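You operate a simulated robot arm through the tools that you are given. There is no shell and no other tool. Be economical: measure what you need, move in short steps, check, and stop when the job is done.

Carry out the task below with a simulated two-armed robot. There is one attempt and no reset: what you move stays moved.

## Task
Prise the grey tub's lid, put the washer and the lug in, and press the lid home.
Fine: hold the tub while the lid comes off and goes down in the waiting bay; the shut tub goes to the ready bay in both hands.
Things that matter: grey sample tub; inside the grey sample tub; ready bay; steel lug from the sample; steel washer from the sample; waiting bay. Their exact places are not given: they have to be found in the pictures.

It is judged by the outcome, as a careful person would: the job done as asked, and still so three seconds after it is handed in. It fails if anything else is knocked over, pushed out of place, dropped, spilled or broken. A push-on lid holds only when it is set on centred and level and pressed home; a screw cap is set on level and turned clockwise until tight.

## Robot
Two 7-joint arms with two-finger parallel grippers on one trunk, on a base that drives. Base frame: it is fixed to the floor where the robot stands at the start and does not move with it; the origin is under the middle of the robot, x ahead of it, y to its left, z up; the surface under the hand at the start is at about z = 0.78. Lengths are in m, angles in rad, forces in N, time in s.
The left shoulder is at the start at [0.06, 0.143, 0.926], the right one opposite. With the tool pointing down near the work surface each hand reaches from about 0.32 to 0.74 m from the robot's upright axis, wherever it stands, measured 20 degrees to its own side. Places, roughly: grey sample tub (31x15x10 cm) [0.5, -0.1, 0.8]; inside the grey sample tub [0.5, -0.1, 0.8]; ready bay [0.5, -0.5, 0.8]; waiting bay [0.5, 0.4, 0.8]. Payload 1.57 kg a hand.
Tool frame (each hand has its own): the origin (TCP) lies between the finger pads and is the grasp point; the fingertips stand 0.03 m ahead of it; z points along the fingers, y is the line along which they close. The gripper opens to 0.11 m. The fingers are 0.024 m wide and 0.012 m thick; the gripper's body (0.048 by 0.112 m) begins 0.078 m behind the TCP.
Orientation is that of the tool frame in the base frame, as a unit quaternion [x, y, z, w]. With the fingers straight down and closing along the base's y, the tool's x points along the base's -x, its y along +y and its z along -z.

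## Interface
- The arms move only by the tool apply_moves. It takes "left_rows", "right_rows" or both (then of equal length, played together; a hand with none holds still); each is text: rows parted by semicolons, each of 7 numbers parted by spaces: the shift along the tool's x, y, z in m, then the turn, a rotation vector about the tool's x, y, z in rad, then the opening, from 0 (shut) to 1 (fully open). In form: dx dy dz wx wy wz gripper; .... A call has 1 to 10 rows; each row is the pose to reach, as a shift and turn from the pose commanded when the call began, along the tool's axes at that moment. A row lasts 0.2 s, in which the tool goes at most 0.05 m and 0.15 rad; a call with a longer step from one row to the next is refused whole, and so is a gripper value outside its range. A pose out of reach is approached as far as the arm can. The call stops where the force on the tool passes 40 N (or 10 N more than at its start, if that is more) or the arm is blocked; 0.2 s more then pass. Each finger travels about 0.045 m/s and halts on what it meets, pressing with about 22 N; the grip force reading is that of the motor and also rises with nothing between the fingers. The clock runs only during rows and for 0.2 s after the last one: add rows that repeat a pose to give the fingers time. The reply holds the time, the measured pose of the TCP, the force on the tool along the base axes, the opening and the grip force, in the units named above and with some noise, with the torque about the TCP (base axes, N m) and any sound that the robot's microphone picked up, and new pictures: "views" is both (left out), scene, wrist or none (wrist: the cameras of the hands that moved).
- Cameras (640 x 400 px; columns grow to the right, rows downward): "scene" is now at [0.0442, 0.0039, 1.5283]; the picture's right is [0.07, -1.00, 0.00], its down [-0.80, -0.06, -0.60] and it looks along [0.59, 0.04, -0.80] (base axes); focal length 279 px, centre (320, 200). "left" rides on the left gripper at [0.07, -0.016, -0.141] in its tool frame; the picture's right is [0.23, 0.97, 0.00], its down [-0.86, 0.20, -0.48] and it looks along [-0.47, 0.11, 0.88] (tool axes); focal length 222 px, centre (320, 200). "right" rides on the right gripper at [0.07, 0.016, -0.142] in its tool frame; the picture's right is [-0.23, 0.97, 0.00], its down [-0.86, -0.20, -0.48] and it looks along [-0.47, -0.11, 0.88] (tool axes); focal length 222 px, centre (320, 200).
- slide_trunk(by): slides the trunk up (or, below 0, down) by that many m; the arms and the scene camera ride with it, the base frame stays. It gives what a move gives, with no picture.
- roll_base(legs): drives the robot by 1 to 6 legs, each [ahead, left, turn to the left] in m, m and rad, along the robot's own axes; the way and the turn of a leg run together, so that a leg with both is an arc; at most 1.5 m and 3.142 rad a leg. The arms and the cameras ride along, it lands a little off, and it stops where it bumps. It gives what a move gives, and a new picture of the scene camera.
- pan_tilt(pan, tilt): turns the head with the scene camera to pan (to the left, within 1.501 rad either way) and tilt (down, from -0.506 to 1.204), counted from straight ahead of the robot. It gives what a move gives, and a new picture of the scene camera.
- probe_pixels(camera, pixels): for up to 12 pixels [column, row] of the newest picture of that camera ("zoom" is the newest enlarged one), the place [x, y, z] in the base frame of the surface seen there, good to about 0.002 m. The clock stands still meanwhile.
- enlarge(camera, box): a new picture of the part [left, top, right, bottom] of that camera's present view, enlarged. The clock stands still meanwhile.
- hand_in(): hands the job in; it is judged then, once.

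Keep the steps short. Do not move on a guess: measure, check each grasp and each placing, and mend mistakes. In all there are 80 turns and 260 pictures (those below and enlarged ones count). Leave the grippers open and the arms clear of the work at the hand-in unless told otherwise, and finish with a single line.

The tools are called after "Request:" by a JSON object that holds its "op" and its "data". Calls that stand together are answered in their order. apply_moves: Moves the arms, as the interface text tells. Its arguments: {"type":"object","properties":{"left_rows":{"type":"string"},"right_rows":{"type":"string"},"views":{"type":"string","enum":["both","scene","wrist","none"]}},"required":[]} The other tools are called the same way: slide_trunk (by) slides the trunk up or down; roll_base (legs) drives the base; pan_tilt (pan, tilt) turns the head that bears the scene camera; probe_pixels (camera, pixels) gives the place of the surface under pixels of a picture; enlarge (camera, box) takes an enlarged picture of a part of a camera's view; hand_in () hands the job in.

At the start:

```text
time_s: 0.0
left_tool_pos: [0.4578, 0.0614, 1.0611]
left_orientation: [0.001, 1.0, 0.0, 0.0]
left_contact_force: [0.0, 0.4, -0.3]
left_moment: [-0.02, -0.01, -0.01]
left_opening: 0.1098
left_gripper_force: 0.0
right_tool_pos: [0.413, -0.3232, 1.0892]
right_orientation: [-0.001, 1.0, -0.001, -0.001]
right_contact_force: [-0.7, 0.5, 0.1]
right_moment: [0.04, -0.03, 0.0]
right_opening: 0.11
right_gripper_force: 0.0
trunk travel left (down, up): [-0.525, 0.065]
robot x, y, heading: [-0.0033, 0.0013, -0.002]
head pan, tilt: [0.073, 0.932]
```

scene: 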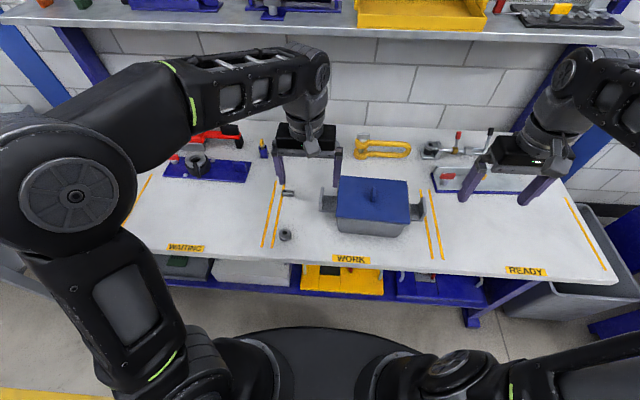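
right: 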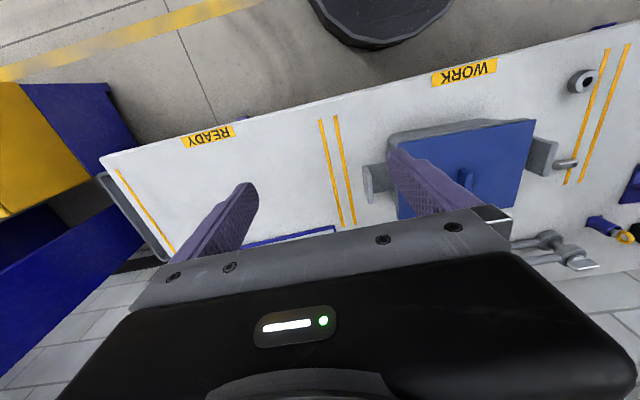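
left: 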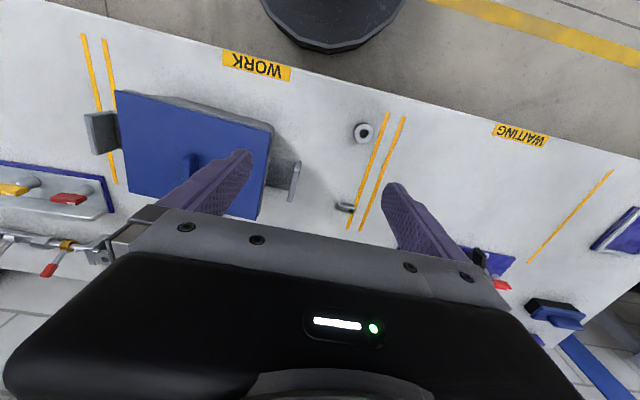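

I see the grey tub with blue lid (knob at about 374,190 in scene), a washer at about (285,235) and a lug at about (288,194). I'll enlarge the area to look in detail.

Request:
{"op": "enlarge", "data": {"camera": "scene", "box": [250, 120, 450, 270]}}

Request:
{"op": "enlarge", "data": {"camera": "left", "box": [80, 40, 420, 260]}}

Request:
{"op": "probe_pixels", "data": {"camera": "scene", "pixels": [[285, 235], [288, 194], [374, 190], [342, 178], [408, 182], [337, 217], [410, 220], [328, 202], [418, 208], [262, 246], [432, 257], [444, 257]]}}

```text
2.67 times, centred on (350, 195) of scene
```

zoom: 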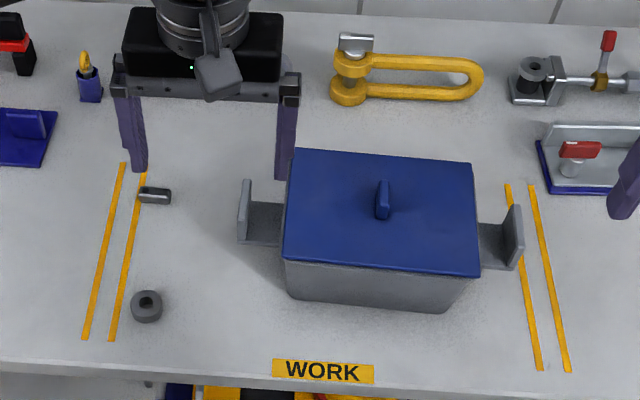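

```text
1.82 times, centred on (250, 150) of left
```

zoom: 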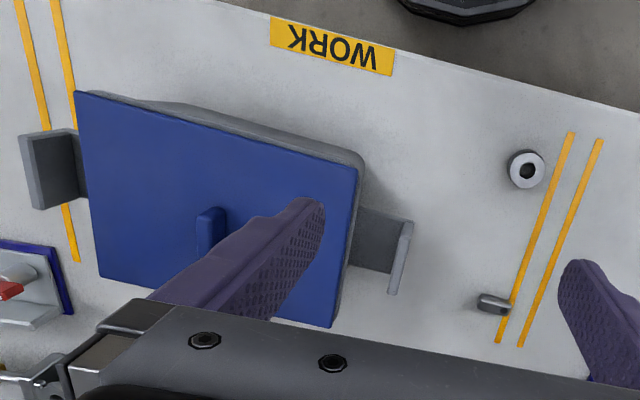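

```text
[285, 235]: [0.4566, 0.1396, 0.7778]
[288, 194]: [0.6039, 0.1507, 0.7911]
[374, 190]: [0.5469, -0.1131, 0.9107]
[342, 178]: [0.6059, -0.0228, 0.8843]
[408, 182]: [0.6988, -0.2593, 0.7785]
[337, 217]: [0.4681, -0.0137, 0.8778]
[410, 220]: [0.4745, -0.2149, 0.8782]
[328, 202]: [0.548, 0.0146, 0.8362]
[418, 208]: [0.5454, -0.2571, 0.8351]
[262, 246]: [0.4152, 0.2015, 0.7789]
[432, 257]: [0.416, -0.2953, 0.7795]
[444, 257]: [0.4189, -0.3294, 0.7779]
```

I'll take a closer scene picture of the tub and measure the knob, the handles and the parts.

Request:
{"op": "enlarge", "data": {"camera": "scene", "box": [316, 165, 428, 235]}}

```text
5.71 times, centred on (372, 200) of scene
```

zoom: 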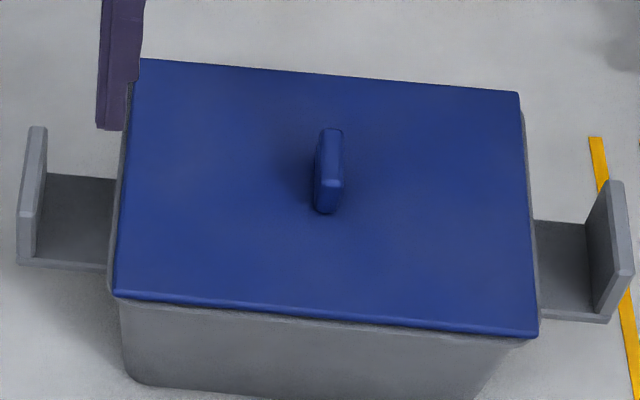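

Request:
{"op": "probe_pixels", "data": {"camera": "zoom", "pixels": [[150, 68], [510, 100], [122, 288], [528, 328], [332, 135], [326, 180], [38, 132], [28, 212], [616, 190], [626, 270], [75, 220], [560, 270]]}}

Request:
{"op": "enlarge", "data": {"camera": "scene", "box": [260, 180, 316, 250]}}

```text
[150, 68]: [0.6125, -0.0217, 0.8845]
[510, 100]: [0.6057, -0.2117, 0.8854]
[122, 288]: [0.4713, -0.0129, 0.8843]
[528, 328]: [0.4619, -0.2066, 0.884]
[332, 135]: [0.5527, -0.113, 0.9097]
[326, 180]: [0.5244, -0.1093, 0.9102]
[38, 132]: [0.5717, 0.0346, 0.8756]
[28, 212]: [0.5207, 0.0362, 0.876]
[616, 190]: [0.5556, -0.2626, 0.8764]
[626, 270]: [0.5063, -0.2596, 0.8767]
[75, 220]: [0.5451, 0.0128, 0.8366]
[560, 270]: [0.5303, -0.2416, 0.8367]
```

```text
5.71 times, centred on (288, 215) of scene
```

zoom: 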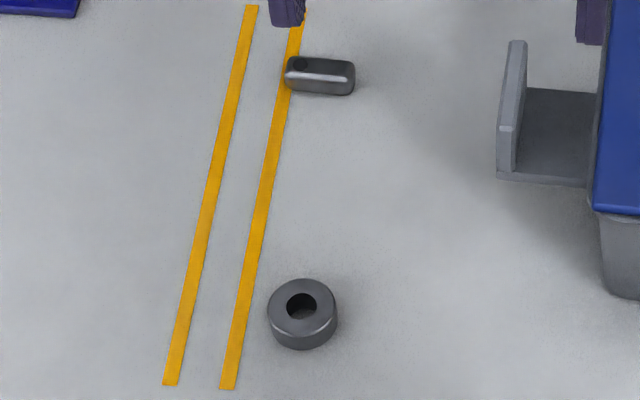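

Request:
{"op": "probe_pixels", "data": {"camera": "zoom", "pixels": [[280, 300], [330, 300], [303, 286], [302, 328], [302, 310], [290, 72], [350, 76], [320, 66], [322, 80], [320, 92], [200, 300], [400, 200]]}}

Request:
{"op": "pan_tilt", "data": {"pan": 0.6, "tilt": 0.9}}

```text
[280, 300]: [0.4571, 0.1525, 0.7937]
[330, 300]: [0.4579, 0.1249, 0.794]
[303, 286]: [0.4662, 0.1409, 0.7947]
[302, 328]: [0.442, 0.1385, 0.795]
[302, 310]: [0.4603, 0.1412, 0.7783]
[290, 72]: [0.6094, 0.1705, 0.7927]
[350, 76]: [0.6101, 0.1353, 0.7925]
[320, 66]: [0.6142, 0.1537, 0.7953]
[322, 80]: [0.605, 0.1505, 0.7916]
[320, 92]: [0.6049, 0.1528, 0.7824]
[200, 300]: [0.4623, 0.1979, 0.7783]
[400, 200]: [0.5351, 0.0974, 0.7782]
```

```text
time_s: 0.9
left_tool_pos: [0.4567, 0.0616, 1.0616]
left_orientation: [0.0, 1.0, 0.0, 0.0]
left_contact_force: [0.4, -0.5, -0.5]
left_moment: [-0.02, -0.01, 0.01]
left_opening: 0.1102
left_gripper_force: 0.0
right_tool_pos: [0.4143, -0.323, 1.0881]
right_orientation: [0.0, 1.0, 0.0, 0.0]
right_contact_force: [-0.4, 0.1, -0.2]
right_moment: [-0.02, 0.0, 0.01]
right_opening: 0.11
right_gripper_force: 0.2
trunk travel left (down, up): [-0.525, 0.065]
robot x, y, heading: [0.0007, 0.0011, 0.0]
head pan, tilt: [0.6, 0.901]
```

scene: 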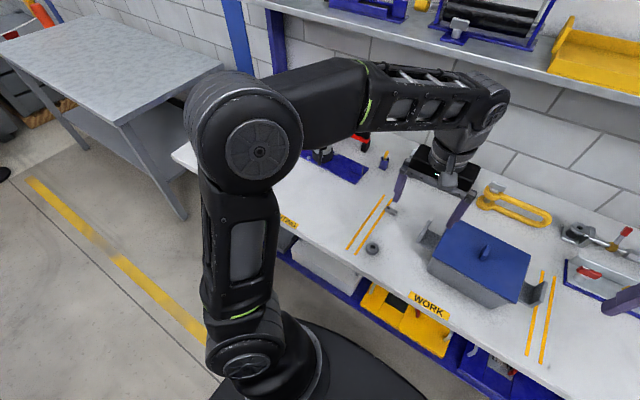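

The arm hides the waiting bay from here. I'll turn the head back and probe the bay's bounds there.

Request:
{"op": "pan_tilt", "data": {"pan": 0.07, "tilt": 0.93}}

Request:
{"op": "probe_pixels", "data": {"camera": "scene", "pixels": [[125, 222], [148, 180], [263, 245], [275, 185], [163, 176], [245, 183], [250, 164], [185, 247], [190, 215], [525, 271], [567, 200], [604, 267]]}}

Request:
{"op": "enlarge", "data": {"camera": "scene", "box": [110, 120, 290, 260]}}

Request:
{"op": "enlarge", "data": {"camera": "scene", "box": [410, 120, 630, 290]}}

```text
time_s: 1.9
left_tool_pos: [0.4571, 0.0607, 1.061]
left_orientation: [0.001, 1.0, 0.0, 0.0]
left_contact_force: [0.6, 0.3, -0.5]
left_moment: [-0.01, 0.03, 0.0]
left_opening: 0.1101
left_gripper_force: 0.1
right_tool_pos: [0.4151, -0.3241, 1.0894]
right_orientation: [0.001, 1.0, 0.001, 0.0]
right_contact_force: [-0.2, 0.1, 0.6]
right_moment: [0.03, -0.02, 0.01]
right_opening: 0.11
right_gripper_force: 0.1
trunk travel left (down, up): [-0.525, 0.065]
robot x, y, heading: [0.0025, 0.0019, 0.0]
head pan, tilt: [0.07, 0.93]
```

scene: 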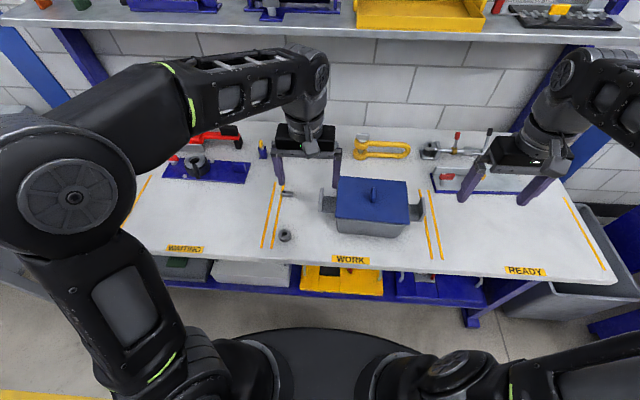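

```text
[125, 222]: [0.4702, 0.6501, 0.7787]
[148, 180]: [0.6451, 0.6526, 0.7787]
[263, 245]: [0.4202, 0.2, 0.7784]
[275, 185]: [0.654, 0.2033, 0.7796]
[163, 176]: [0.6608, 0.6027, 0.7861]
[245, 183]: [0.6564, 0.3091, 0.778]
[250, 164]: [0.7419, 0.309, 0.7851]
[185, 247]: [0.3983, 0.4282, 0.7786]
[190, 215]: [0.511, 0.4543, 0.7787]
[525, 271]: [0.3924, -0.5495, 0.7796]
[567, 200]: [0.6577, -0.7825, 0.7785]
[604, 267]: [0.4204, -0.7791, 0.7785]
```

```text
2.86 times, centred on (200, 190) of scene
```

zoom: 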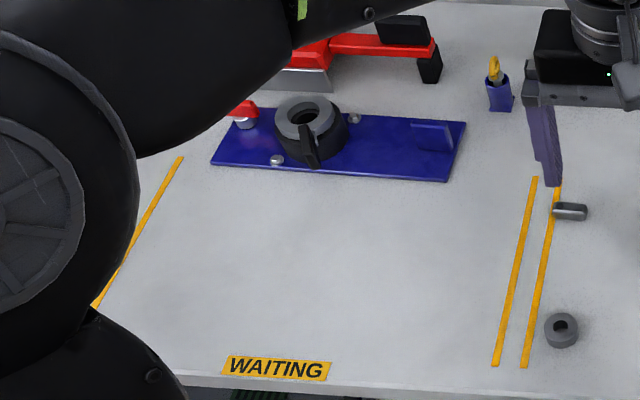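

```text
2.35 times, centred on (520, 205) of scene
```

zoom: 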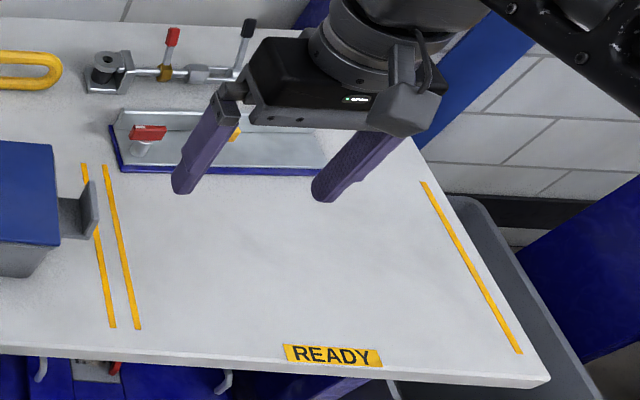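

Layout measured: the knob is at (0.538,-0.111), top z 0.910. The right handle plate is at (0.531,-0.261), top 0.876. The tub is yawed about -0.05. The waiting bay is free around (0.53,0.40). Next the right hand goes above the right handle and the left hand above the knob, both part-closed.

Request:
{"op": "apply_moves", "data": {"left_rows": "-0.014 -0.029 0.015 0 0 0.01 0.8;-0.028 -0.058 0.03 0 0 0.02 0.6;-0.042 -0.087 0.045 0 0 0.03 0.5;-0.056 -0.116 0.06 0 0 0.04 0.4;-0.07 -0.145 0.075 0 0 0.05 0.4;-0.081 -0.172 0.085 0 0 0.05 0.4", "right_rows": "-0.02 0.01 0.017 0 0 0.01 0.8;-0.04 0.021 0.034 0 0 0.02 0.6;-0.06 0.032 0.05 0 0 0.03 0.5;-0.08 0.043 0.067 0 0 0.04 0.4;-0.1 0.054 0.084 0 0 0.05 0.4;-0.116 0.063 0.11 0 0 0.05 0.4"}}

```text
time_s: 3.3
left_tool_pos: [0.5402, -0.1107, 0.9758]
left_orientation: [0.026, 1.0, 0.0, -0.001]
left_contact_force: [0.2, -0.4, 0.0]
left_moment: [-0.01, 0.01, -0.02]
left_opening: 0.0438
left_gripper_force: 0.0
right_tool_pos: [0.5319, -0.2608, 0.9793]
right_orientation: [0.024, 1.0, -0.001, 0.001]
right_contact_force: [-0.6, 0.2, -0.4]
right_moment: [0.04, 0.03, -0.01]
right_opening: 0.0437
right_gripper_force: 0.0
trunk travel left (down, up): [-0.525, 0.065]
robot x, y, heading: [-0.0004, -0.0003, -0.004]
head pan, tilt: [0.07, 0.93]
```

scene: 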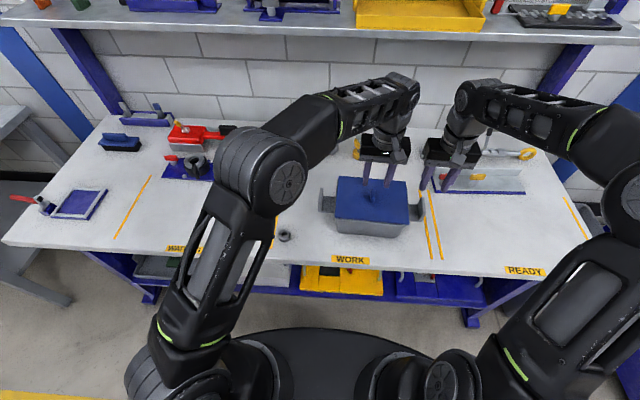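
right: 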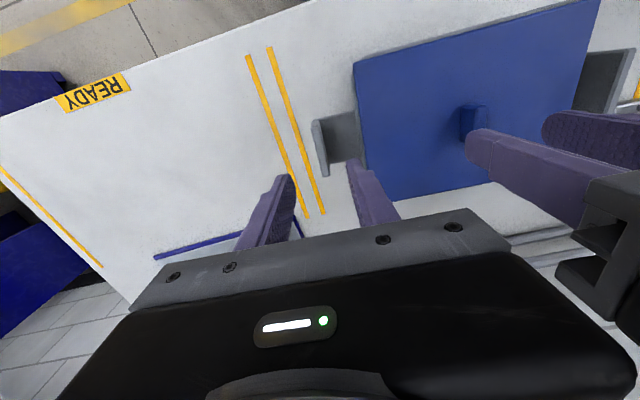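
left: 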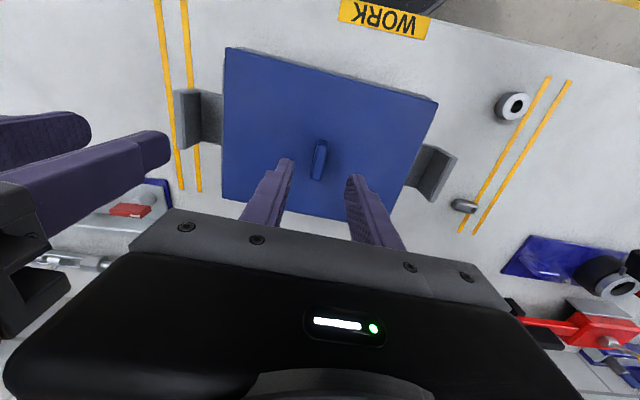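

I'll refine from the wrist pictures: handle plate at (320,145) right, knob at (320,158) left.

Request:
{"op": "probe_pixels", "data": {"camera": "right", "pixels": [[316, 122], [324, 172], [340, 140], [356, 64], [600, 5], [475, 108]]}}

Request:
{"op": "probe_pixels", "data": {"camera": "left", "pixels": [[323, 144], [317, 176], [228, 50], [434, 102], [224, 196], [455, 158], [432, 196]]}}

```text
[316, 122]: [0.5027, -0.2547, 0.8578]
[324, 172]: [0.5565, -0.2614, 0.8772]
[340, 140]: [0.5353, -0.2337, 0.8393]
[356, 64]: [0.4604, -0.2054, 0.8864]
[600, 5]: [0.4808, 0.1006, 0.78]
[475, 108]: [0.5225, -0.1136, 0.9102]
```

```text
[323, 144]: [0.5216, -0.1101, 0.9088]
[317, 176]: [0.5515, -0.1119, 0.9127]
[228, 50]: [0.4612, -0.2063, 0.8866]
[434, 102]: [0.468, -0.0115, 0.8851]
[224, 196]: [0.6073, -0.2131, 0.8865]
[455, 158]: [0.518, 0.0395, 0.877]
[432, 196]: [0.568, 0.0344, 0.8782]
```

All consistent. The right hand goes down over the handle plate to z≈0.873, then closes.

Request:
{"op": "apply_moves", "data": {"right_rows": "0 0 0.035 0 0 0 0.4;0 0 0.07 0 0 0 0.4;0 0 0.106 0 0 0 0.4;0 0 0.106 0 0 0 0.4;0 0 0.106 0 0 0 0;0 0 0.106 0 0 0 0;0 0 0.106 0 0 0 0;0 0 0.106 0 0 0 0", "left_rows": "0 0 0.018 0 0 0 0.4;0 0 0.036 0 0 0 0.4;0 0 0.0555 0 0 0 0.4;0 0 0.0555 0 0 0 0.4;0 0 0.0555 0 0 0 0.4;0 0 0.0555 0 0 0 0.4;0 0 0.0555 0 0 0 0.4;0 0 0.0555 0 0 0 0.4"}}

```text
time_s: 5.1
left_tool_pos: [0.5384, -0.1097, 0.9213]
left_orientation: [0.025, 1.0, 0.0, 0.0]
left_contact_force: [-0.3, 0.6, 0.3]
left_moment: [0.0, -0.02, 0.0]
left_opening: 0.044
left_gripper_force: 0.1
right_tool_pos: [0.5306, -0.2607, 0.8728]
right_orientation: [0.025, 1.0, 0.0, -0.001]
right_contact_force: [-0.2, -0.4, 0.3]
right_moment: [-0.06, -0.05, 0.1]
right_opening: 0.0095
right_gripper_force: 22.3
trunk travel left (down, up): [-0.525, 0.065]
robot x, y, heading: [-0.0016, -0.001, 0.001]
head pan, tilt: [0.07, 0.93]
```

scene: 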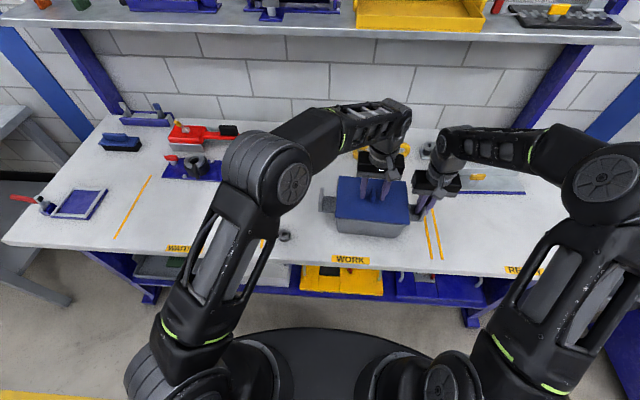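
right: 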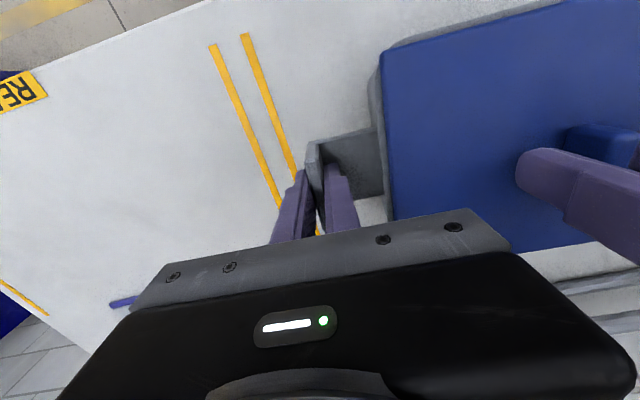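
left: 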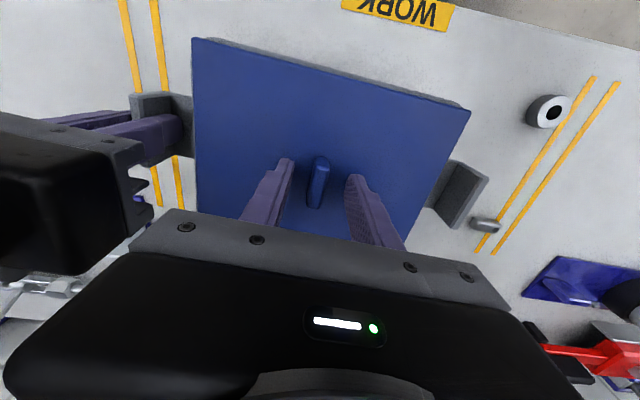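

The right hand holds the plate (opening 0.0095, 22 N). The left fingers straddle the knob. I'll close the left hand.

Request:
{"op": "apply_moves", "data": {"left_rows": "0 0 0.002 0 0 0 0.2;0 0 0.002 0 0 0 0;0 0 0.002 0 0 0 0;0 0 0.002 0 0 0 0", "views": "wrist"}}

```text
time_s: 6.1
left_tool_pos: [0.5385, -0.1109, 0.9185]
left_orientation: [0.025, 1.0, 0.0, -0.001]
left_contact_force: [0.6, -6.1, -0.9]
left_moment: [-0.15, -0.1, 0.1]
left_opening: 0.0113
left_gripper_force: 21.9
right_tool_pos: [0.5315, -0.2604, 0.8734]
right_orientation: [0.024, 1.0, 0.001, 0.0]
right_contact_force: [-0.9, 5.4, 0.4]
right_moment: [-0.14, 0.01, 0.14]
right_opening: 0.0097
right_gripper_force: 22.2
trunk travel left (down, up): [-0.525, 0.065]
robot x, y, heading: [0.0009, 0.0018, 0.003]
head pan, tilt: [0.07, 0.93]
```

left: 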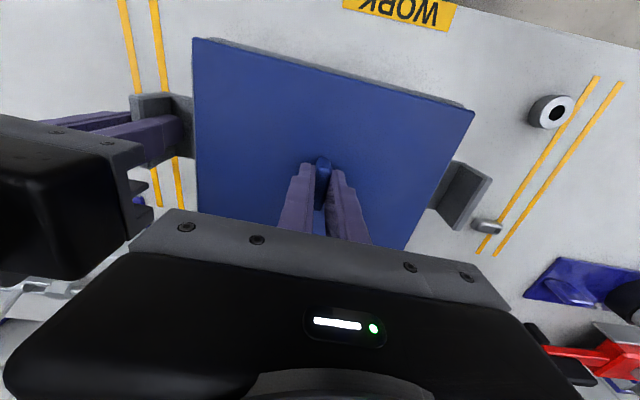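

The knob is gripped. I'll pull up in small steps and watch the force.

Request:
{"op": "apply_moves", "data": {"left_rows": "0 -0.0006 -0.002 0 0 0 0;0 -0.0006 -0.004 0 0 0 0;0 -0.0006 -0.006 0 0 0 0;0 -0.0006 -0.008 0 0 0 0;0 -0.0006 -0.010 0 0 0 0", "views": "both"}}

```text
time_s: 7.3
left_tool_pos: [0.5395, -0.1119, 0.9291]
left_orientation: [0.026, 1.0, 0.0, -0.001]
left_contact_force: [0.1, -0.1, 0.3]
left_moment: [-0.01, -0.03, 0.02]
left_opening: 0.0111
left_gripper_force: 21.9
right_tool_pos: [0.5315, -0.2601, 0.8735]
right_orientation: [0.023, 1.0, 0.001, -0.001]
right_contact_force: [0.3, 0.0, -0.2]
right_moment: [-0.07, 0.02, -0.01]
right_opening: 0.0098
right_gripper_force: 21.8
trunk travel left (down, up): [-0.525, 0.065]
robot x, y, heading: [0.003, -0.001, -0.002]
head pan, tilt: [0.07, 0.93]
heard: snap
```

scene: 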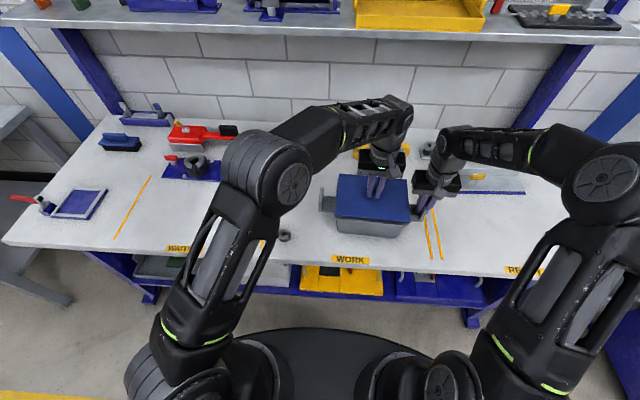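
left: 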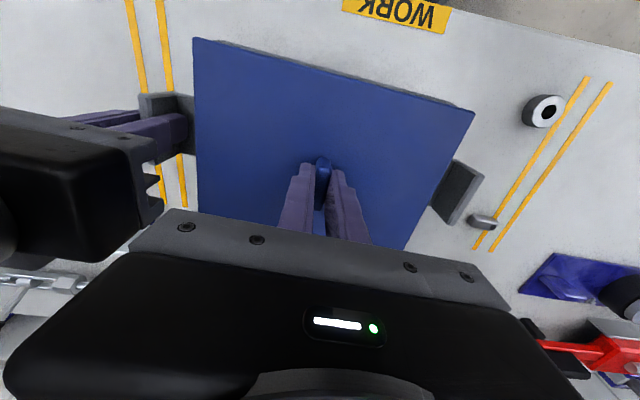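

A snap was heard, so the lid is free and the forces are zero. I'll lift it and carry it left toward the waiting bay.

Request:
{"op": "apply_moves", "data": {"left_rows": "0 0 -0.03 0 0 0 0;0 0 -0.06 0 0 0 0;0 0 -0.09 0 0 0 0;0.002 0.03 -0.09 0 0 0 0;0.005 0.07 -0.09 0 0 0 0;0.008 0.115 -0.09 0 0 0 0;0.011 0.16 -0.09 0 0 0 0;0.014 0.205 -0.09 0 0 0 0;0.017 0.25 -0.09 0 0 0 0;0.02 0.29 -0.09 0 0 0 0", "views": "scene"}}

Request:
{"op": "apply_moves", "data": {"left_rows": "0.003 0.04 0 0 0 0 0;0.006 0.08 0 0 0 0 0;0.009 0.12 0 0 0 0 0;0.012 0.16 0 0 0 0 0;0.014 0.20 0 0 0 0 0;0.016 0.23 0 0 0 0 0;0.016 0.23 0 0 0 0 0"}}

```text
time_s: 9.5
left_tool_pos: [0.5323, 0.1802, 1.0169]
left_orientation: [0.026, 1.0, 0.0, -0.001]
left_contact_force: [0.0, 0.1, 0.3]
left_moment: [-0.02, -0.01, -0.02]
left_opening: 0.0
left_gripper_force: 21.0
right_tool_pos: [0.5307, -0.2588, 0.8733]
right_orientation: [0.025, 1.0, 0.0, -0.001]
right_contact_force: [0.0, 1.1, -0.5]
right_moment: [-0.08, -0.06, 0.08]
right_opening: 0.0098
right_gripper_force: 22.1
trunk travel left (down, up): [-0.525, 0.065]
robot x, y, heading: [-0.0002, -0.0003, -0.001]
head pan, tilt: [0.07, 0.93]
```

scene: 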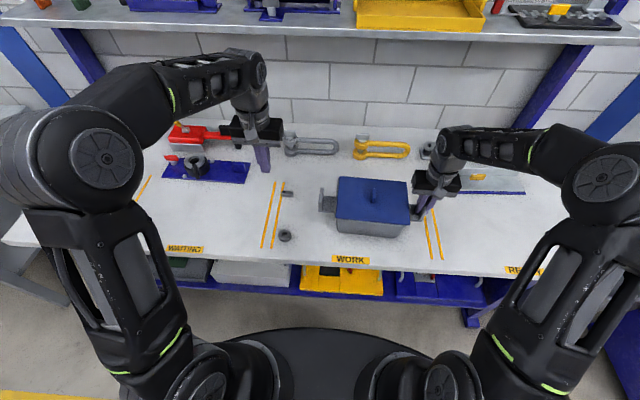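

```text
time_s: 11.1
left_tool_pos: [0.5279, 0.4097, 1.0195]
left_orientation: [0.024, 1.0, 0.0, 0.0]
left_contact_force: [0.3, 0.0, 0.1]
left_moment: [0.0, 0.0, 0.02]
left_opening: 0.0001
left_gripper_force: 21.4
right_tool_pos: [0.5296, -0.26, 0.8727]
right_orientation: [0.024, 1.0, 0.0, -0.001]
right_contact_force: [0.0, -1.4, -0.4]
right_moment: [-0.03, 0.06, 0.02]
right_opening: 0.0096
right_gripper_force: 22.1
trunk travel left (down, up): [-0.525, 0.065]
robot x, y, heading: [-0.002, 0.0003, 0.002]
head pan, tilt: [0.07, 0.93]
```

scene: 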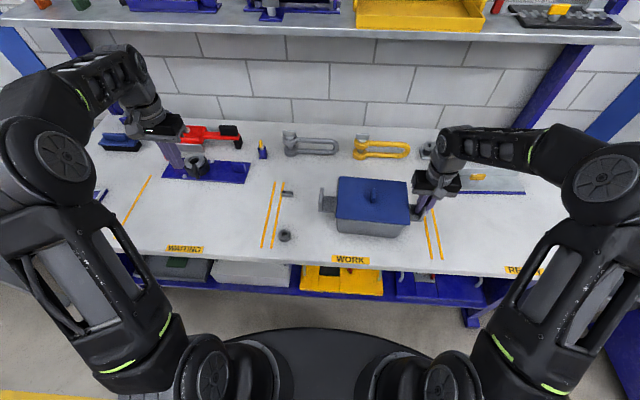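
left: 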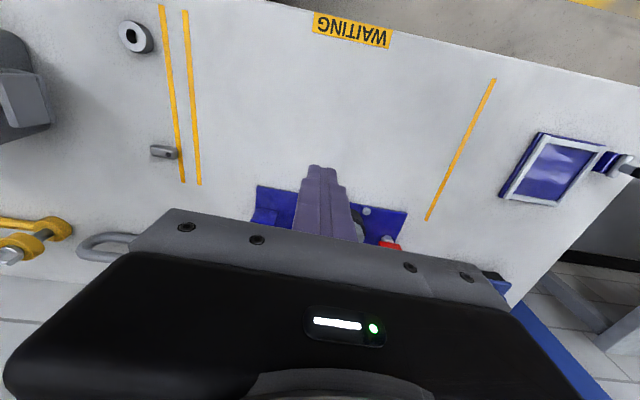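

The left hand came away empty (opening 0), and the lid is still at the tub. I'll look closely and measure it.

Request:
{"op": "enlarge", "data": {"camera": "scene", "box": [316, 165, 428, 240]}}

Request:
{"op": "enlarge", "data": {"camera": "right", "box": [280, 0, 640, 260]}}

Request:
{"op": "probe_pixels", "data": {"camera": "scene", "pixels": [[342, 178], [403, 184], [338, 215], [407, 222], [374, 190], [373, 197], [360, 200], [390, 200]]}}

```text
5.33 times, centred on (372, 202) of scene
```

zoom: 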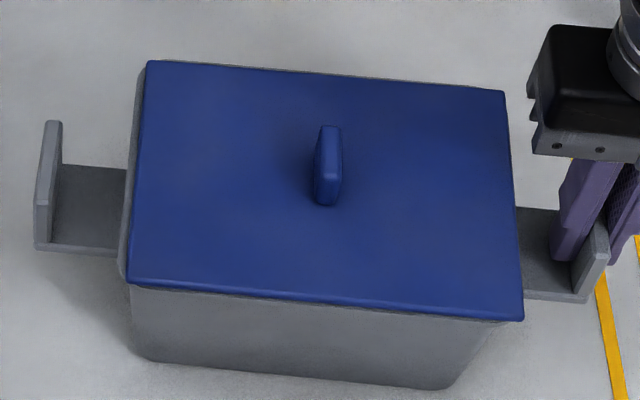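

```text
1.54 times, centred on (460, 130) of right
```

zoom: 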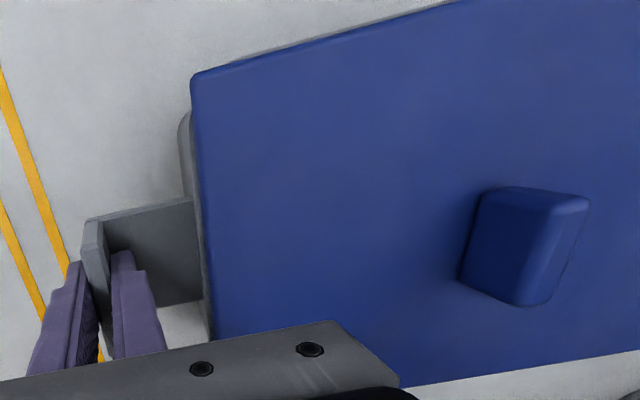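

```text
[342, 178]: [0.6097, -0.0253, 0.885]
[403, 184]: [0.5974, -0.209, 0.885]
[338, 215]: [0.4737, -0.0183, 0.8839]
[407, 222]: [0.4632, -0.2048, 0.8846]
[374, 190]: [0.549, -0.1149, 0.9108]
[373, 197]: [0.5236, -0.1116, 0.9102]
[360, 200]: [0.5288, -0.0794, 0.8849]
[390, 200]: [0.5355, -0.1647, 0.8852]
```

The lid did rise 1 cm after the snap: its edges stayed put in the wrist picture. It then slipped out of the grip in the faster lift and fell back on, shifted about 4 mm. I'll return the left hand above the knob and grip lower this time.

Request:
{"op": "apply_moves", "data": {"left_rows": "-0.003 -0.045 0 0 0 0 0.1;-0.006 -0.09 0 0 0 0 0.2;-0.009 -0.135 0 0 0 0 0.3;-0.012 -0.18 0 0 0 0 0.4;-0.015 -0.225 0 0 0 0 0.4;-0.018 -0.27 0 0 0 0 0.4;-0.021 -0.315 0 0 0 0 0.4;-0.024 -0.36 0 0 0 0 0.4;-0.027 -0.405 0 0 0 0 0.4;-0.03 -0.45 0 0 0 0 0.4", "views": "none"}}

Request:
{"op": "apply_moves", "data": {"left_rows": "-0.003 -0.04 0 0 0 0 0.4;-0.005 -0.072 0 0 0 0 0.4;-0.005 -0.072 0.045 0 0 0 0.4;-0.005 -0.072 0.045 0 0 0 0.4"}}

```text
time_s: 13.3
left_tool_pos: [0.5355, -0.0429, 1.017]
left_orientation: [0.024, 1.0, 0.0, -0.001]
left_contact_force: [0.2, -0.2, 0.0]
left_moment: [0.03, -0.02, 0.0]
left_opening: 0.0442
left_gripper_force: 0.1
right_tool_pos: [0.5305, -0.2608, 0.8729]
right_orientation: [0.024, 1.0, 0.0, 0.0]
right_contact_force: [0.9, -1.1, -0.2]
right_moment: [0.1, 0.11, 0.02]
right_opening: 0.0096
right_gripper_force: 22.1
trunk travel left (down, up): [-0.525, 0.065]
robot x, y, heading: [-0.0016, -0.002, -0.0]
head pan, tilt: [0.07, 0.93]
```

```text
time_s: 14.3
left_tool_pos: [0.537, -0.1126, 0.9721]
left_orientation: [0.025, 1.0, -0.001, 0.0]
left_contact_force: [-0.5, 0.1, 0.4]
left_moment: [-0.01, 0.01, 0.0]
left_opening: 0.0441
left_gripper_force: 0.0
right_tool_pos: [0.5297, -0.2597, 0.8736]
right_orientation: [0.025, 1.0, 0.0, -0.001]
right_contact_force: [-0.6, -0.4, 0.2]
right_moment: [0.05, -0.07, 0.05]
right_opening: 0.0098
right_gripper_force: 21.7
trunk travel left (down, up): [-0.525, 0.065]
robot x, y, heading: [0.0037, -0.0016, 0.001]
head pan, tilt: [0.07, 0.93]
```

scene: 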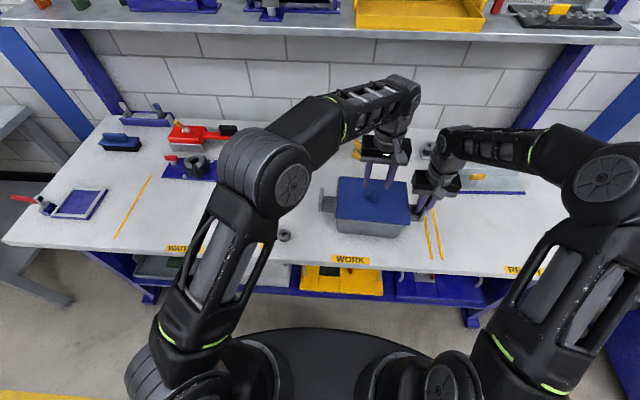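
left: 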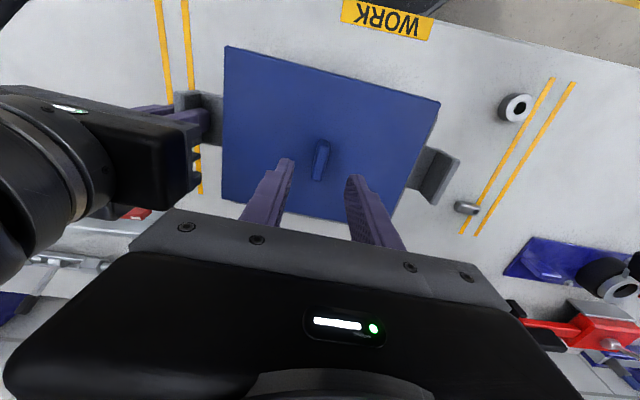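

Both fingers straddle the knob. I'll lower to z≈0.9165 (tips about 1.5 mm above the lid) and close.

Request:
{"op": "apply_moves", "data": {"left_rows": "0 0 0.03 0 0 0 0.4;0 0 0.05 0 0 0 0.4;0 0 0.0555 0 0 0 0.4;0 0 0.0555 0 0 0 0;0 0 0.0555 0 0 0 0;0 0 0.0555 0 0 0 0;0 0 0.0555 0 0 0 0;0 0 0.0555 0 0 0 0", "views": "wrist"}}

```text
time_s: 16.1
left_tool_pos: [0.5383, -0.1129, 0.9183]
left_orientation: [0.025, 1.0, 0.0, 0.0]
left_contact_force: [-0.3, -0.6, 0.7]
left_moment: [0.01, 0.01, 0.01]
left_opening: 0.0109
left_gripper_force: 21.9
right_tool_pos: [0.5317, -0.2606, 0.8726]
right_orientation: [0.024, 1.0, 0.0, -0.001]
right_contact_force: [-0.2, -0.1, 0.2]
right_moment: [-0.07, 0.01, 0.03]
right_opening: 0.01
right_gripper_force: 22.4
trunk travel left (down, up): [-0.525, 0.065]
robot x, y, heading: [-0.002, -0.0022, 0.001]
head pan, tilt: [0.07, 0.93]
```

left: 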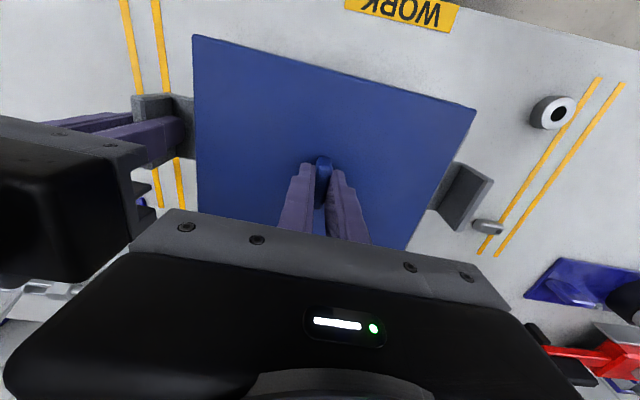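

Gripped. Now a slow lift of 3 cm, with a look at the lid.

Request:
{"op": "apply_moves", "data": {"left_rows": "0 0 -0.002 0 0 0 0;0 0 -0.004 0 0 0 0;0 0 -0.006 0 0 0 0;0 0 -0.008 0 0 0 0;0 0 -0.012 0 0 0 0;0 0 -0.016 0 0 0 0;0 0 -0.020 0 0 0 0;0 0 -0.024 0 0 0 0;0 0 -0.027 0 0 0 0;0 0 -0.03 0 0 0 0"}}

```text
time_s: 18.3
left_tool_pos: [0.5375, -0.1131, 0.9489]
left_orientation: [0.026, 1.0, 0.0, 0.0]
left_contact_force: [0.5, -0.7, -0.9]
left_moment: [0.05, 0.03, 0.02]
left_opening: 0.0112
left_gripper_force: 22.0
right_tool_pos: [0.5307, -0.2606, 0.8721]
right_orientation: [0.024, 1.0, 0.0, -0.002]
right_contact_force: [0.9, 0.0, 0.3]
right_moment: [-0.02, 0.01, 0.05]
right_opening: 0.0096
right_gripper_force: 21.7
trunk travel left (down, up): [-0.525, 0.065]
robot x, y, heading: [-0.002, 0.0036, 0.001]
head pan, tilt: [0.07, 0.93]
```

scene: 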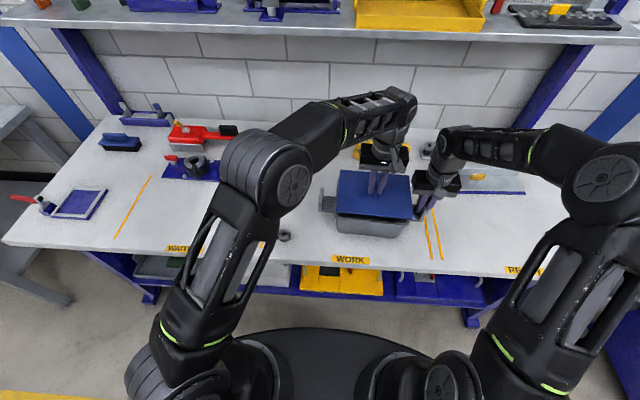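
left: 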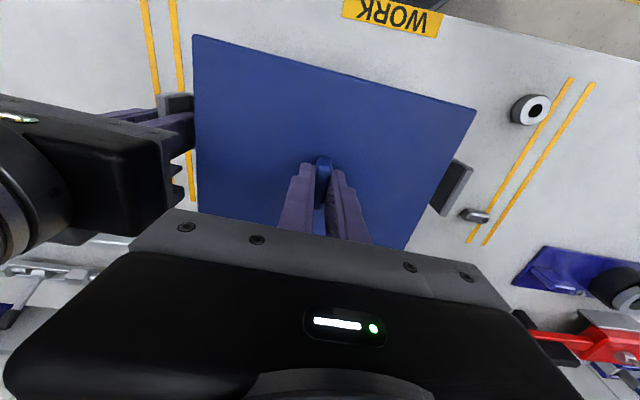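

The lid is lifted clear and rides with the hand. I'll continue slowly upward, then move sideways.

Request:
{"op": "apply_moves", "data": {"left_rows": "0 0 -0.005 0 0 0 0;0 0 -0.012 0 0 0 0;0 0 -0.02 0 0 0 0;0 0 -0.028 0 0 0 0;0 0 -0.036 0 0 0 0;0 0 -0.041 0 0 0 0;0.001 0.008 -0.043 0 0 0 0;0.002 0.02 -0.043 0 0 0 0;0.003 0.04 -0.043 0 0 0 0;0.0045 0.065 -0.043 0 0 0 0", "views": "scene"}}

```text
time_s: 20.5
left_tool_pos: [0.5355, -0.0477, 0.9914]
left_orientation: [0.025, 1.0, 0.0, -0.001]
left_contact_force: [-0.9, -0.3, -1.2]
left_moment: [-0.02, 0.03, 0.0]
left_opening: 0.0114
left_gripper_force: 22.1
right_tool_pos: [0.5303, -0.2609, 0.8722]
right_orientation: [0.026, 1.0, 0.0, 0.0]
right_contact_force: [0.8, 0.7, -0.1]
right_moment: [-0.06, -0.09, 0.0]
right_opening: 0.0098
right_gripper_force: 21.7
trunk travel left (down, up): [-0.525, 0.065]
robot x, y, heading: [-0.0001, 0.0008, -0.003]
head pan, tilt: [0.07, 0.93]
```

scene: 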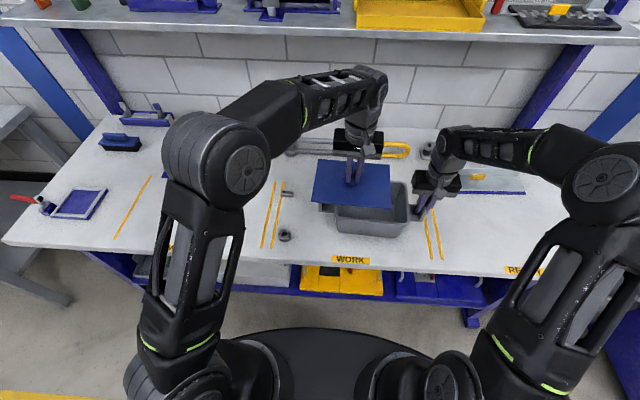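

The lid is in hand and the tub is open. I'll carry it to the waiting bay.

Request:
{"op": "apply_moves", "data": {"left_rows": "0.001 0.012 0 0 0 0 0;0.002 0.034 0 0 0 0 0;0.004 0.062 0 0 0 0 0;0.006 0.09 0 0 0 0 0;0.007 0.118 0 0 0 0 0;0.009 0.146 0 0 0 0 0;0.011 0.174 0 0 0 0 0;0.012 0.2 0 0 0 0 0;0.014 0.22 0 0 0 0 0;0.014 0.23 0 0 0 0 0", "views": "none"}}

Request:
{"op": "apply_moves", "data": {"left_rows": "0.001 0.012 0 0 0 0 0;0.002 0.034 0 0 0 0 0;0.004 0.062 0 0 0 0 0;0.006 0.09 0 0 0 0 0;0.007 0.118 0 0 0 0 0;0.009 0.146 0 0 0 0 0;0.011 0.174 0 0 0 0 0;0.012 0.2 0 0 0 0 0;0.014 0.22 0 0 0 0 0;0.014 0.228 0 0 0 0 0", "views": "both"}}

```text
time_s: 22.7
left_tool_pos: [0.5335, 0.1836, 0.9906]
left_orientation: [0.024, 1.0, 0.0, 0.0]
left_contact_force: [0.1, 0.1, -0.3]
left_moment: [-0.01, 0.01, -0.01]
left_opening: 0.0113
left_gripper_force: 22.1
right_tool_pos: [0.5308, -0.2602, 0.8738]
right_orientation: [0.024, 1.0, 0.0, -0.001]
right_contact_force: [0.3, -0.5, -0.6]
right_moment: [-0.07, 0.07, -0.01]
right_opening: 0.0098
right_gripper_force: 21.9
trunk travel left (down, up): [-0.525, 0.065]
robot x, y, heading: [-0.0024, 0.0009, -0.003]
head pan, tilt: [0.07, 0.93]
```

```text
time_s: 24.9
left_tool_pos: [0.5313, 0.4115, 0.9914]
left_orientation: [0.025, 1.0, 0.0, 0.0]
left_contact_force: [1.0, -0.7, -0.4]
left_moment: [-0.03, 0.02, -0.01]
left_opening: 0.011
left_gripper_force: 22.1
right_tool_pos: [0.5309, -0.2602, 0.8725]
right_orientation: [0.026, 1.0, 0.0, 0.0]
right_contact_force: [0.4, -0.3, 0.1]
right_moment: [-0.07, 0.02, 0.01]
right_opening: 0.0095
right_gripper_force: 22.2
trunk travel left (down, up): [-0.525, 0.065]
robot x, y, heading: [-0.0013, 0.0007, -0.001]
head pan, tilt: [0.07, 0.93]
```

scene: 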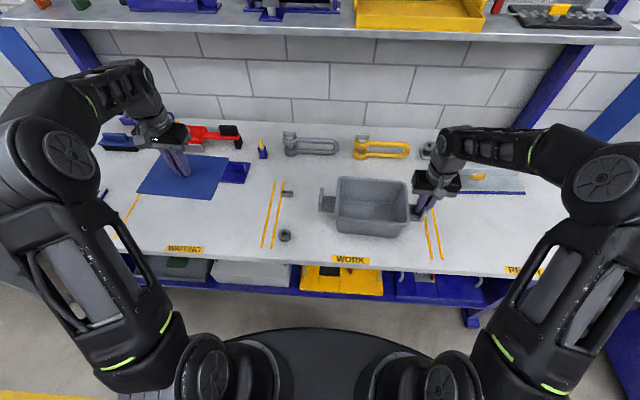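
left: 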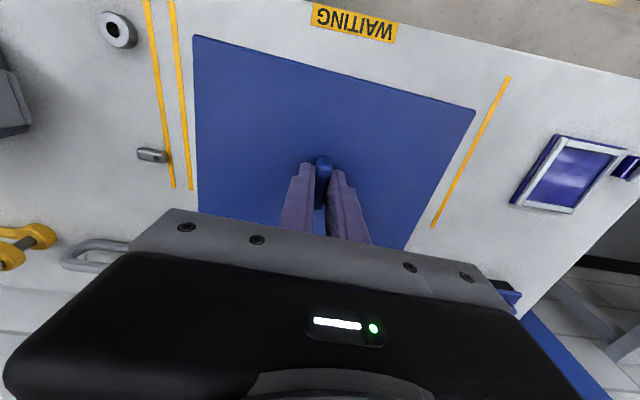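

I'll measure the held lid's corners, and the tub rim and inside, before lowering.

Request:
{"op": "probe_pixels", "data": {"camera": "left", "pixels": [[198, 40], [470, 112], [202, 205], [408, 240], [323, 160]]}}

Request:
{"op": "enlarge", "data": {"camera": "scene", "box": [316, 165, 428, 240]}}

Request:
{"op": "enlarge", "data": {"camera": "scene", "box": [110, 110, 270, 210]}}

```text
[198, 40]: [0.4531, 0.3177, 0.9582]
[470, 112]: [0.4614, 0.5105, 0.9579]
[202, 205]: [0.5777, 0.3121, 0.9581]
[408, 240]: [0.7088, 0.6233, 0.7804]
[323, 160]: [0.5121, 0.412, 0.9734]
```

```text
5.33 times, centred on (372, 202) of scene
```

zoom: 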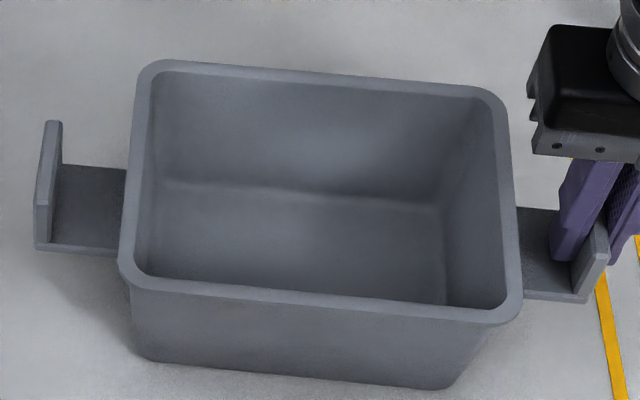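

```text
4.00 times, centred on (190, 160) of scene
```

zoom: 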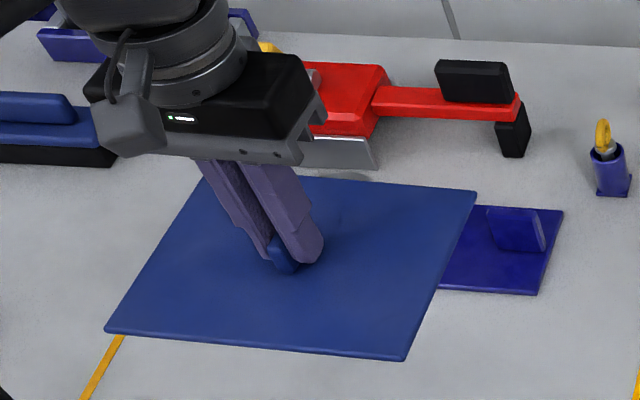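

There is free space below. I'll lower to z≈0.845, easing 2 cm toward me to keep clear of the blue tray.

Request:
{"op": "apply_moves", "data": {"left_rows": "0.004 0 0.005 0 0 0 0;0.01 0 0.015 0 0 0 0;0.015 0 0.03 0 0 0 0;0.02 0 0.047 0 0 0 0;0.02 0 0.065 0 0 0 0;0.02 0 0.083 0 0 0 0;0.02 0 0.101 0 0 0 0;0.02 0 0.119 0 0 0 0;0.02 0 0.134 0 0 0 0;0.02 0 0.144 0 0 0 0", "views": "wrist"}}

Request:
{"op": "probe_pixels", "data": {"camera": "scene", "pixels": [[345, 178], [403, 184], [340, 214], [404, 223], [350, 210], [385, 213], [372, 222]]}}

```text
time_s: 27.1
left_tool_pos: [0.512, 0.4124, 0.846]
left_orientation: [0.025, 1.0, 0.0, 0.0]
left_contact_force: [-0.3, 0.5, 0.8]
left_moment: [0.0, -0.03, 0.05]
left_opening: 0.0109
left_gripper_force: 22.1
right_tool_pos: [0.5303, -0.2594, 0.8732]
right_orientation: [0.024, 1.0, 0.001, -0.002]
right_contact_force: [-0.7, -0.1, 0.1]
right_moment: [-0.09, 0.02, -0.03]
right_opening: 0.0099
right_gripper_force: 22.0
trunk travel left (down, up): [-0.525, 0.065]
robot x, y, heading: [0.0003, -0.0023, 0.0]
head pan, tilt: [0.07, 0.93]
```

left: 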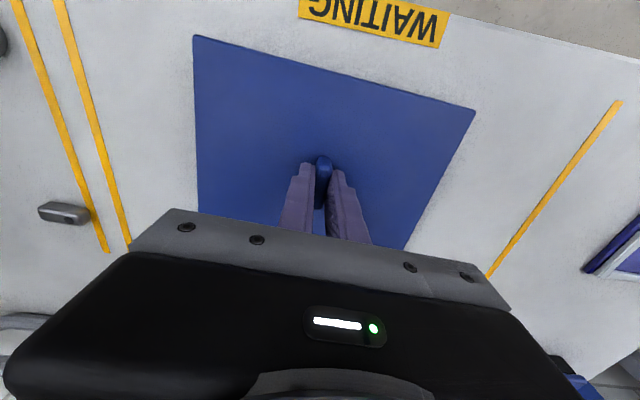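

```text
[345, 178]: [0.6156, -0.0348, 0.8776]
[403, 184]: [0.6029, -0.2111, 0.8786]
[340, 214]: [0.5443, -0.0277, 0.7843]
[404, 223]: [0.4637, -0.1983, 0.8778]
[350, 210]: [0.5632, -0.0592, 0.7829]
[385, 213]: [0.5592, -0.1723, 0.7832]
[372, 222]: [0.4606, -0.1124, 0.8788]
```

Rim z is 0.878 (lid plate about 7 mm). Now I lower slowly until contact.

Request:
{"op": "apply_moves", "data": {"left_rows": "0 0 0.003 0 0 0 0;0 0 0.006 0 0 0 0;0 0 0.009 0 0 0 0;0 0 0.012 0 0 0 0;0 0 0.015 0 0 0 0;0 0 0.0175 0 0 0 0;0 0 0.02 0 0 0 0", "views": "wrist"}}

```text
time_s: 28.7
left_tool_pos: [0.5101, 0.411, 0.8268]
left_orientation: [0.025, 1.0, 0.0, 0.0]
left_contact_force: [0.3, 0.1, -0.4]
left_moment: [0.0, -0.02, 0.0]
left_opening: 0.0112
left_gripper_force: 22.1
right_tool_pos: [0.5295, -0.2594, 0.8733]
right_orientation: [0.025, 1.0, 0.0, -0.002]
right_contact_force: [1.0, 0.6, 0.3]
right_moment: [-0.08, 0.03, 0.03]
right_opening: 0.0099
right_gripper_force: 21.7
trunk travel left (down, up): [-0.525, 0.065]
robot x, y, heading: [-0.0045, -0.0023, -0.002]
head pan, tilt: [0.07, 0.93]
```

left: 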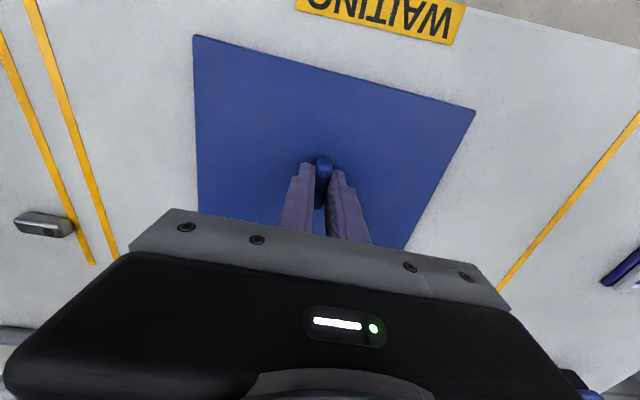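

Request:
{"op": "apply_moves", "data": {"left_rows": "0 0 0.002 0 0 0 0;0 0 0.004 0 0 0 0;0 0 0.006 0 0 0 0;0 0 0.007 0 0 0 0", "views": "wrist"}}

Request:
{"op": "probe_pixels", "data": {"camera": "left", "pixels": [[198, 40], [470, 112], [202, 205], [405, 235], [150, 100]]}}

```text
time_s: 29.7
left_tool_pos: [0.5104, 0.4119, 0.8227]
left_orientation: [0.025, 1.0, 0.002, 0.002]
left_contact_force: [0.1, 1.6, 28.5]
left_moment: [-0.04, 0.2, 0.02]
left_opening: 0.0112
left_gripper_force: 21.8
right_tool_pos: [0.5281, -0.2612, 0.8733]
right_orientation: [0.024, 1.0, 0.0, 0.0]
right_contact_force: [1.1, -0.4, 0.8]
right_moment: [-0.37, -0.03, 0.01]
right_opening: 0.0099
right_gripper_force: 22.4
trunk travel left (down, up): [-0.525, 0.065]
robot x, y, heading: [0.0013, 0.0012, -0.001]
head pan, tilt: [0.07, 0.93]
```

left: 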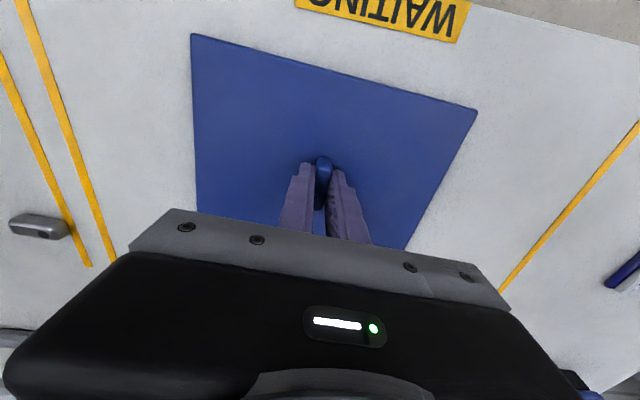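

```text
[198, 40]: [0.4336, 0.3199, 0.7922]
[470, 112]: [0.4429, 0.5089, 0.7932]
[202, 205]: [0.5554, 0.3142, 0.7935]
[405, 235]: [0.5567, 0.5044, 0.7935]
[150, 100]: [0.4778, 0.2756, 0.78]
```

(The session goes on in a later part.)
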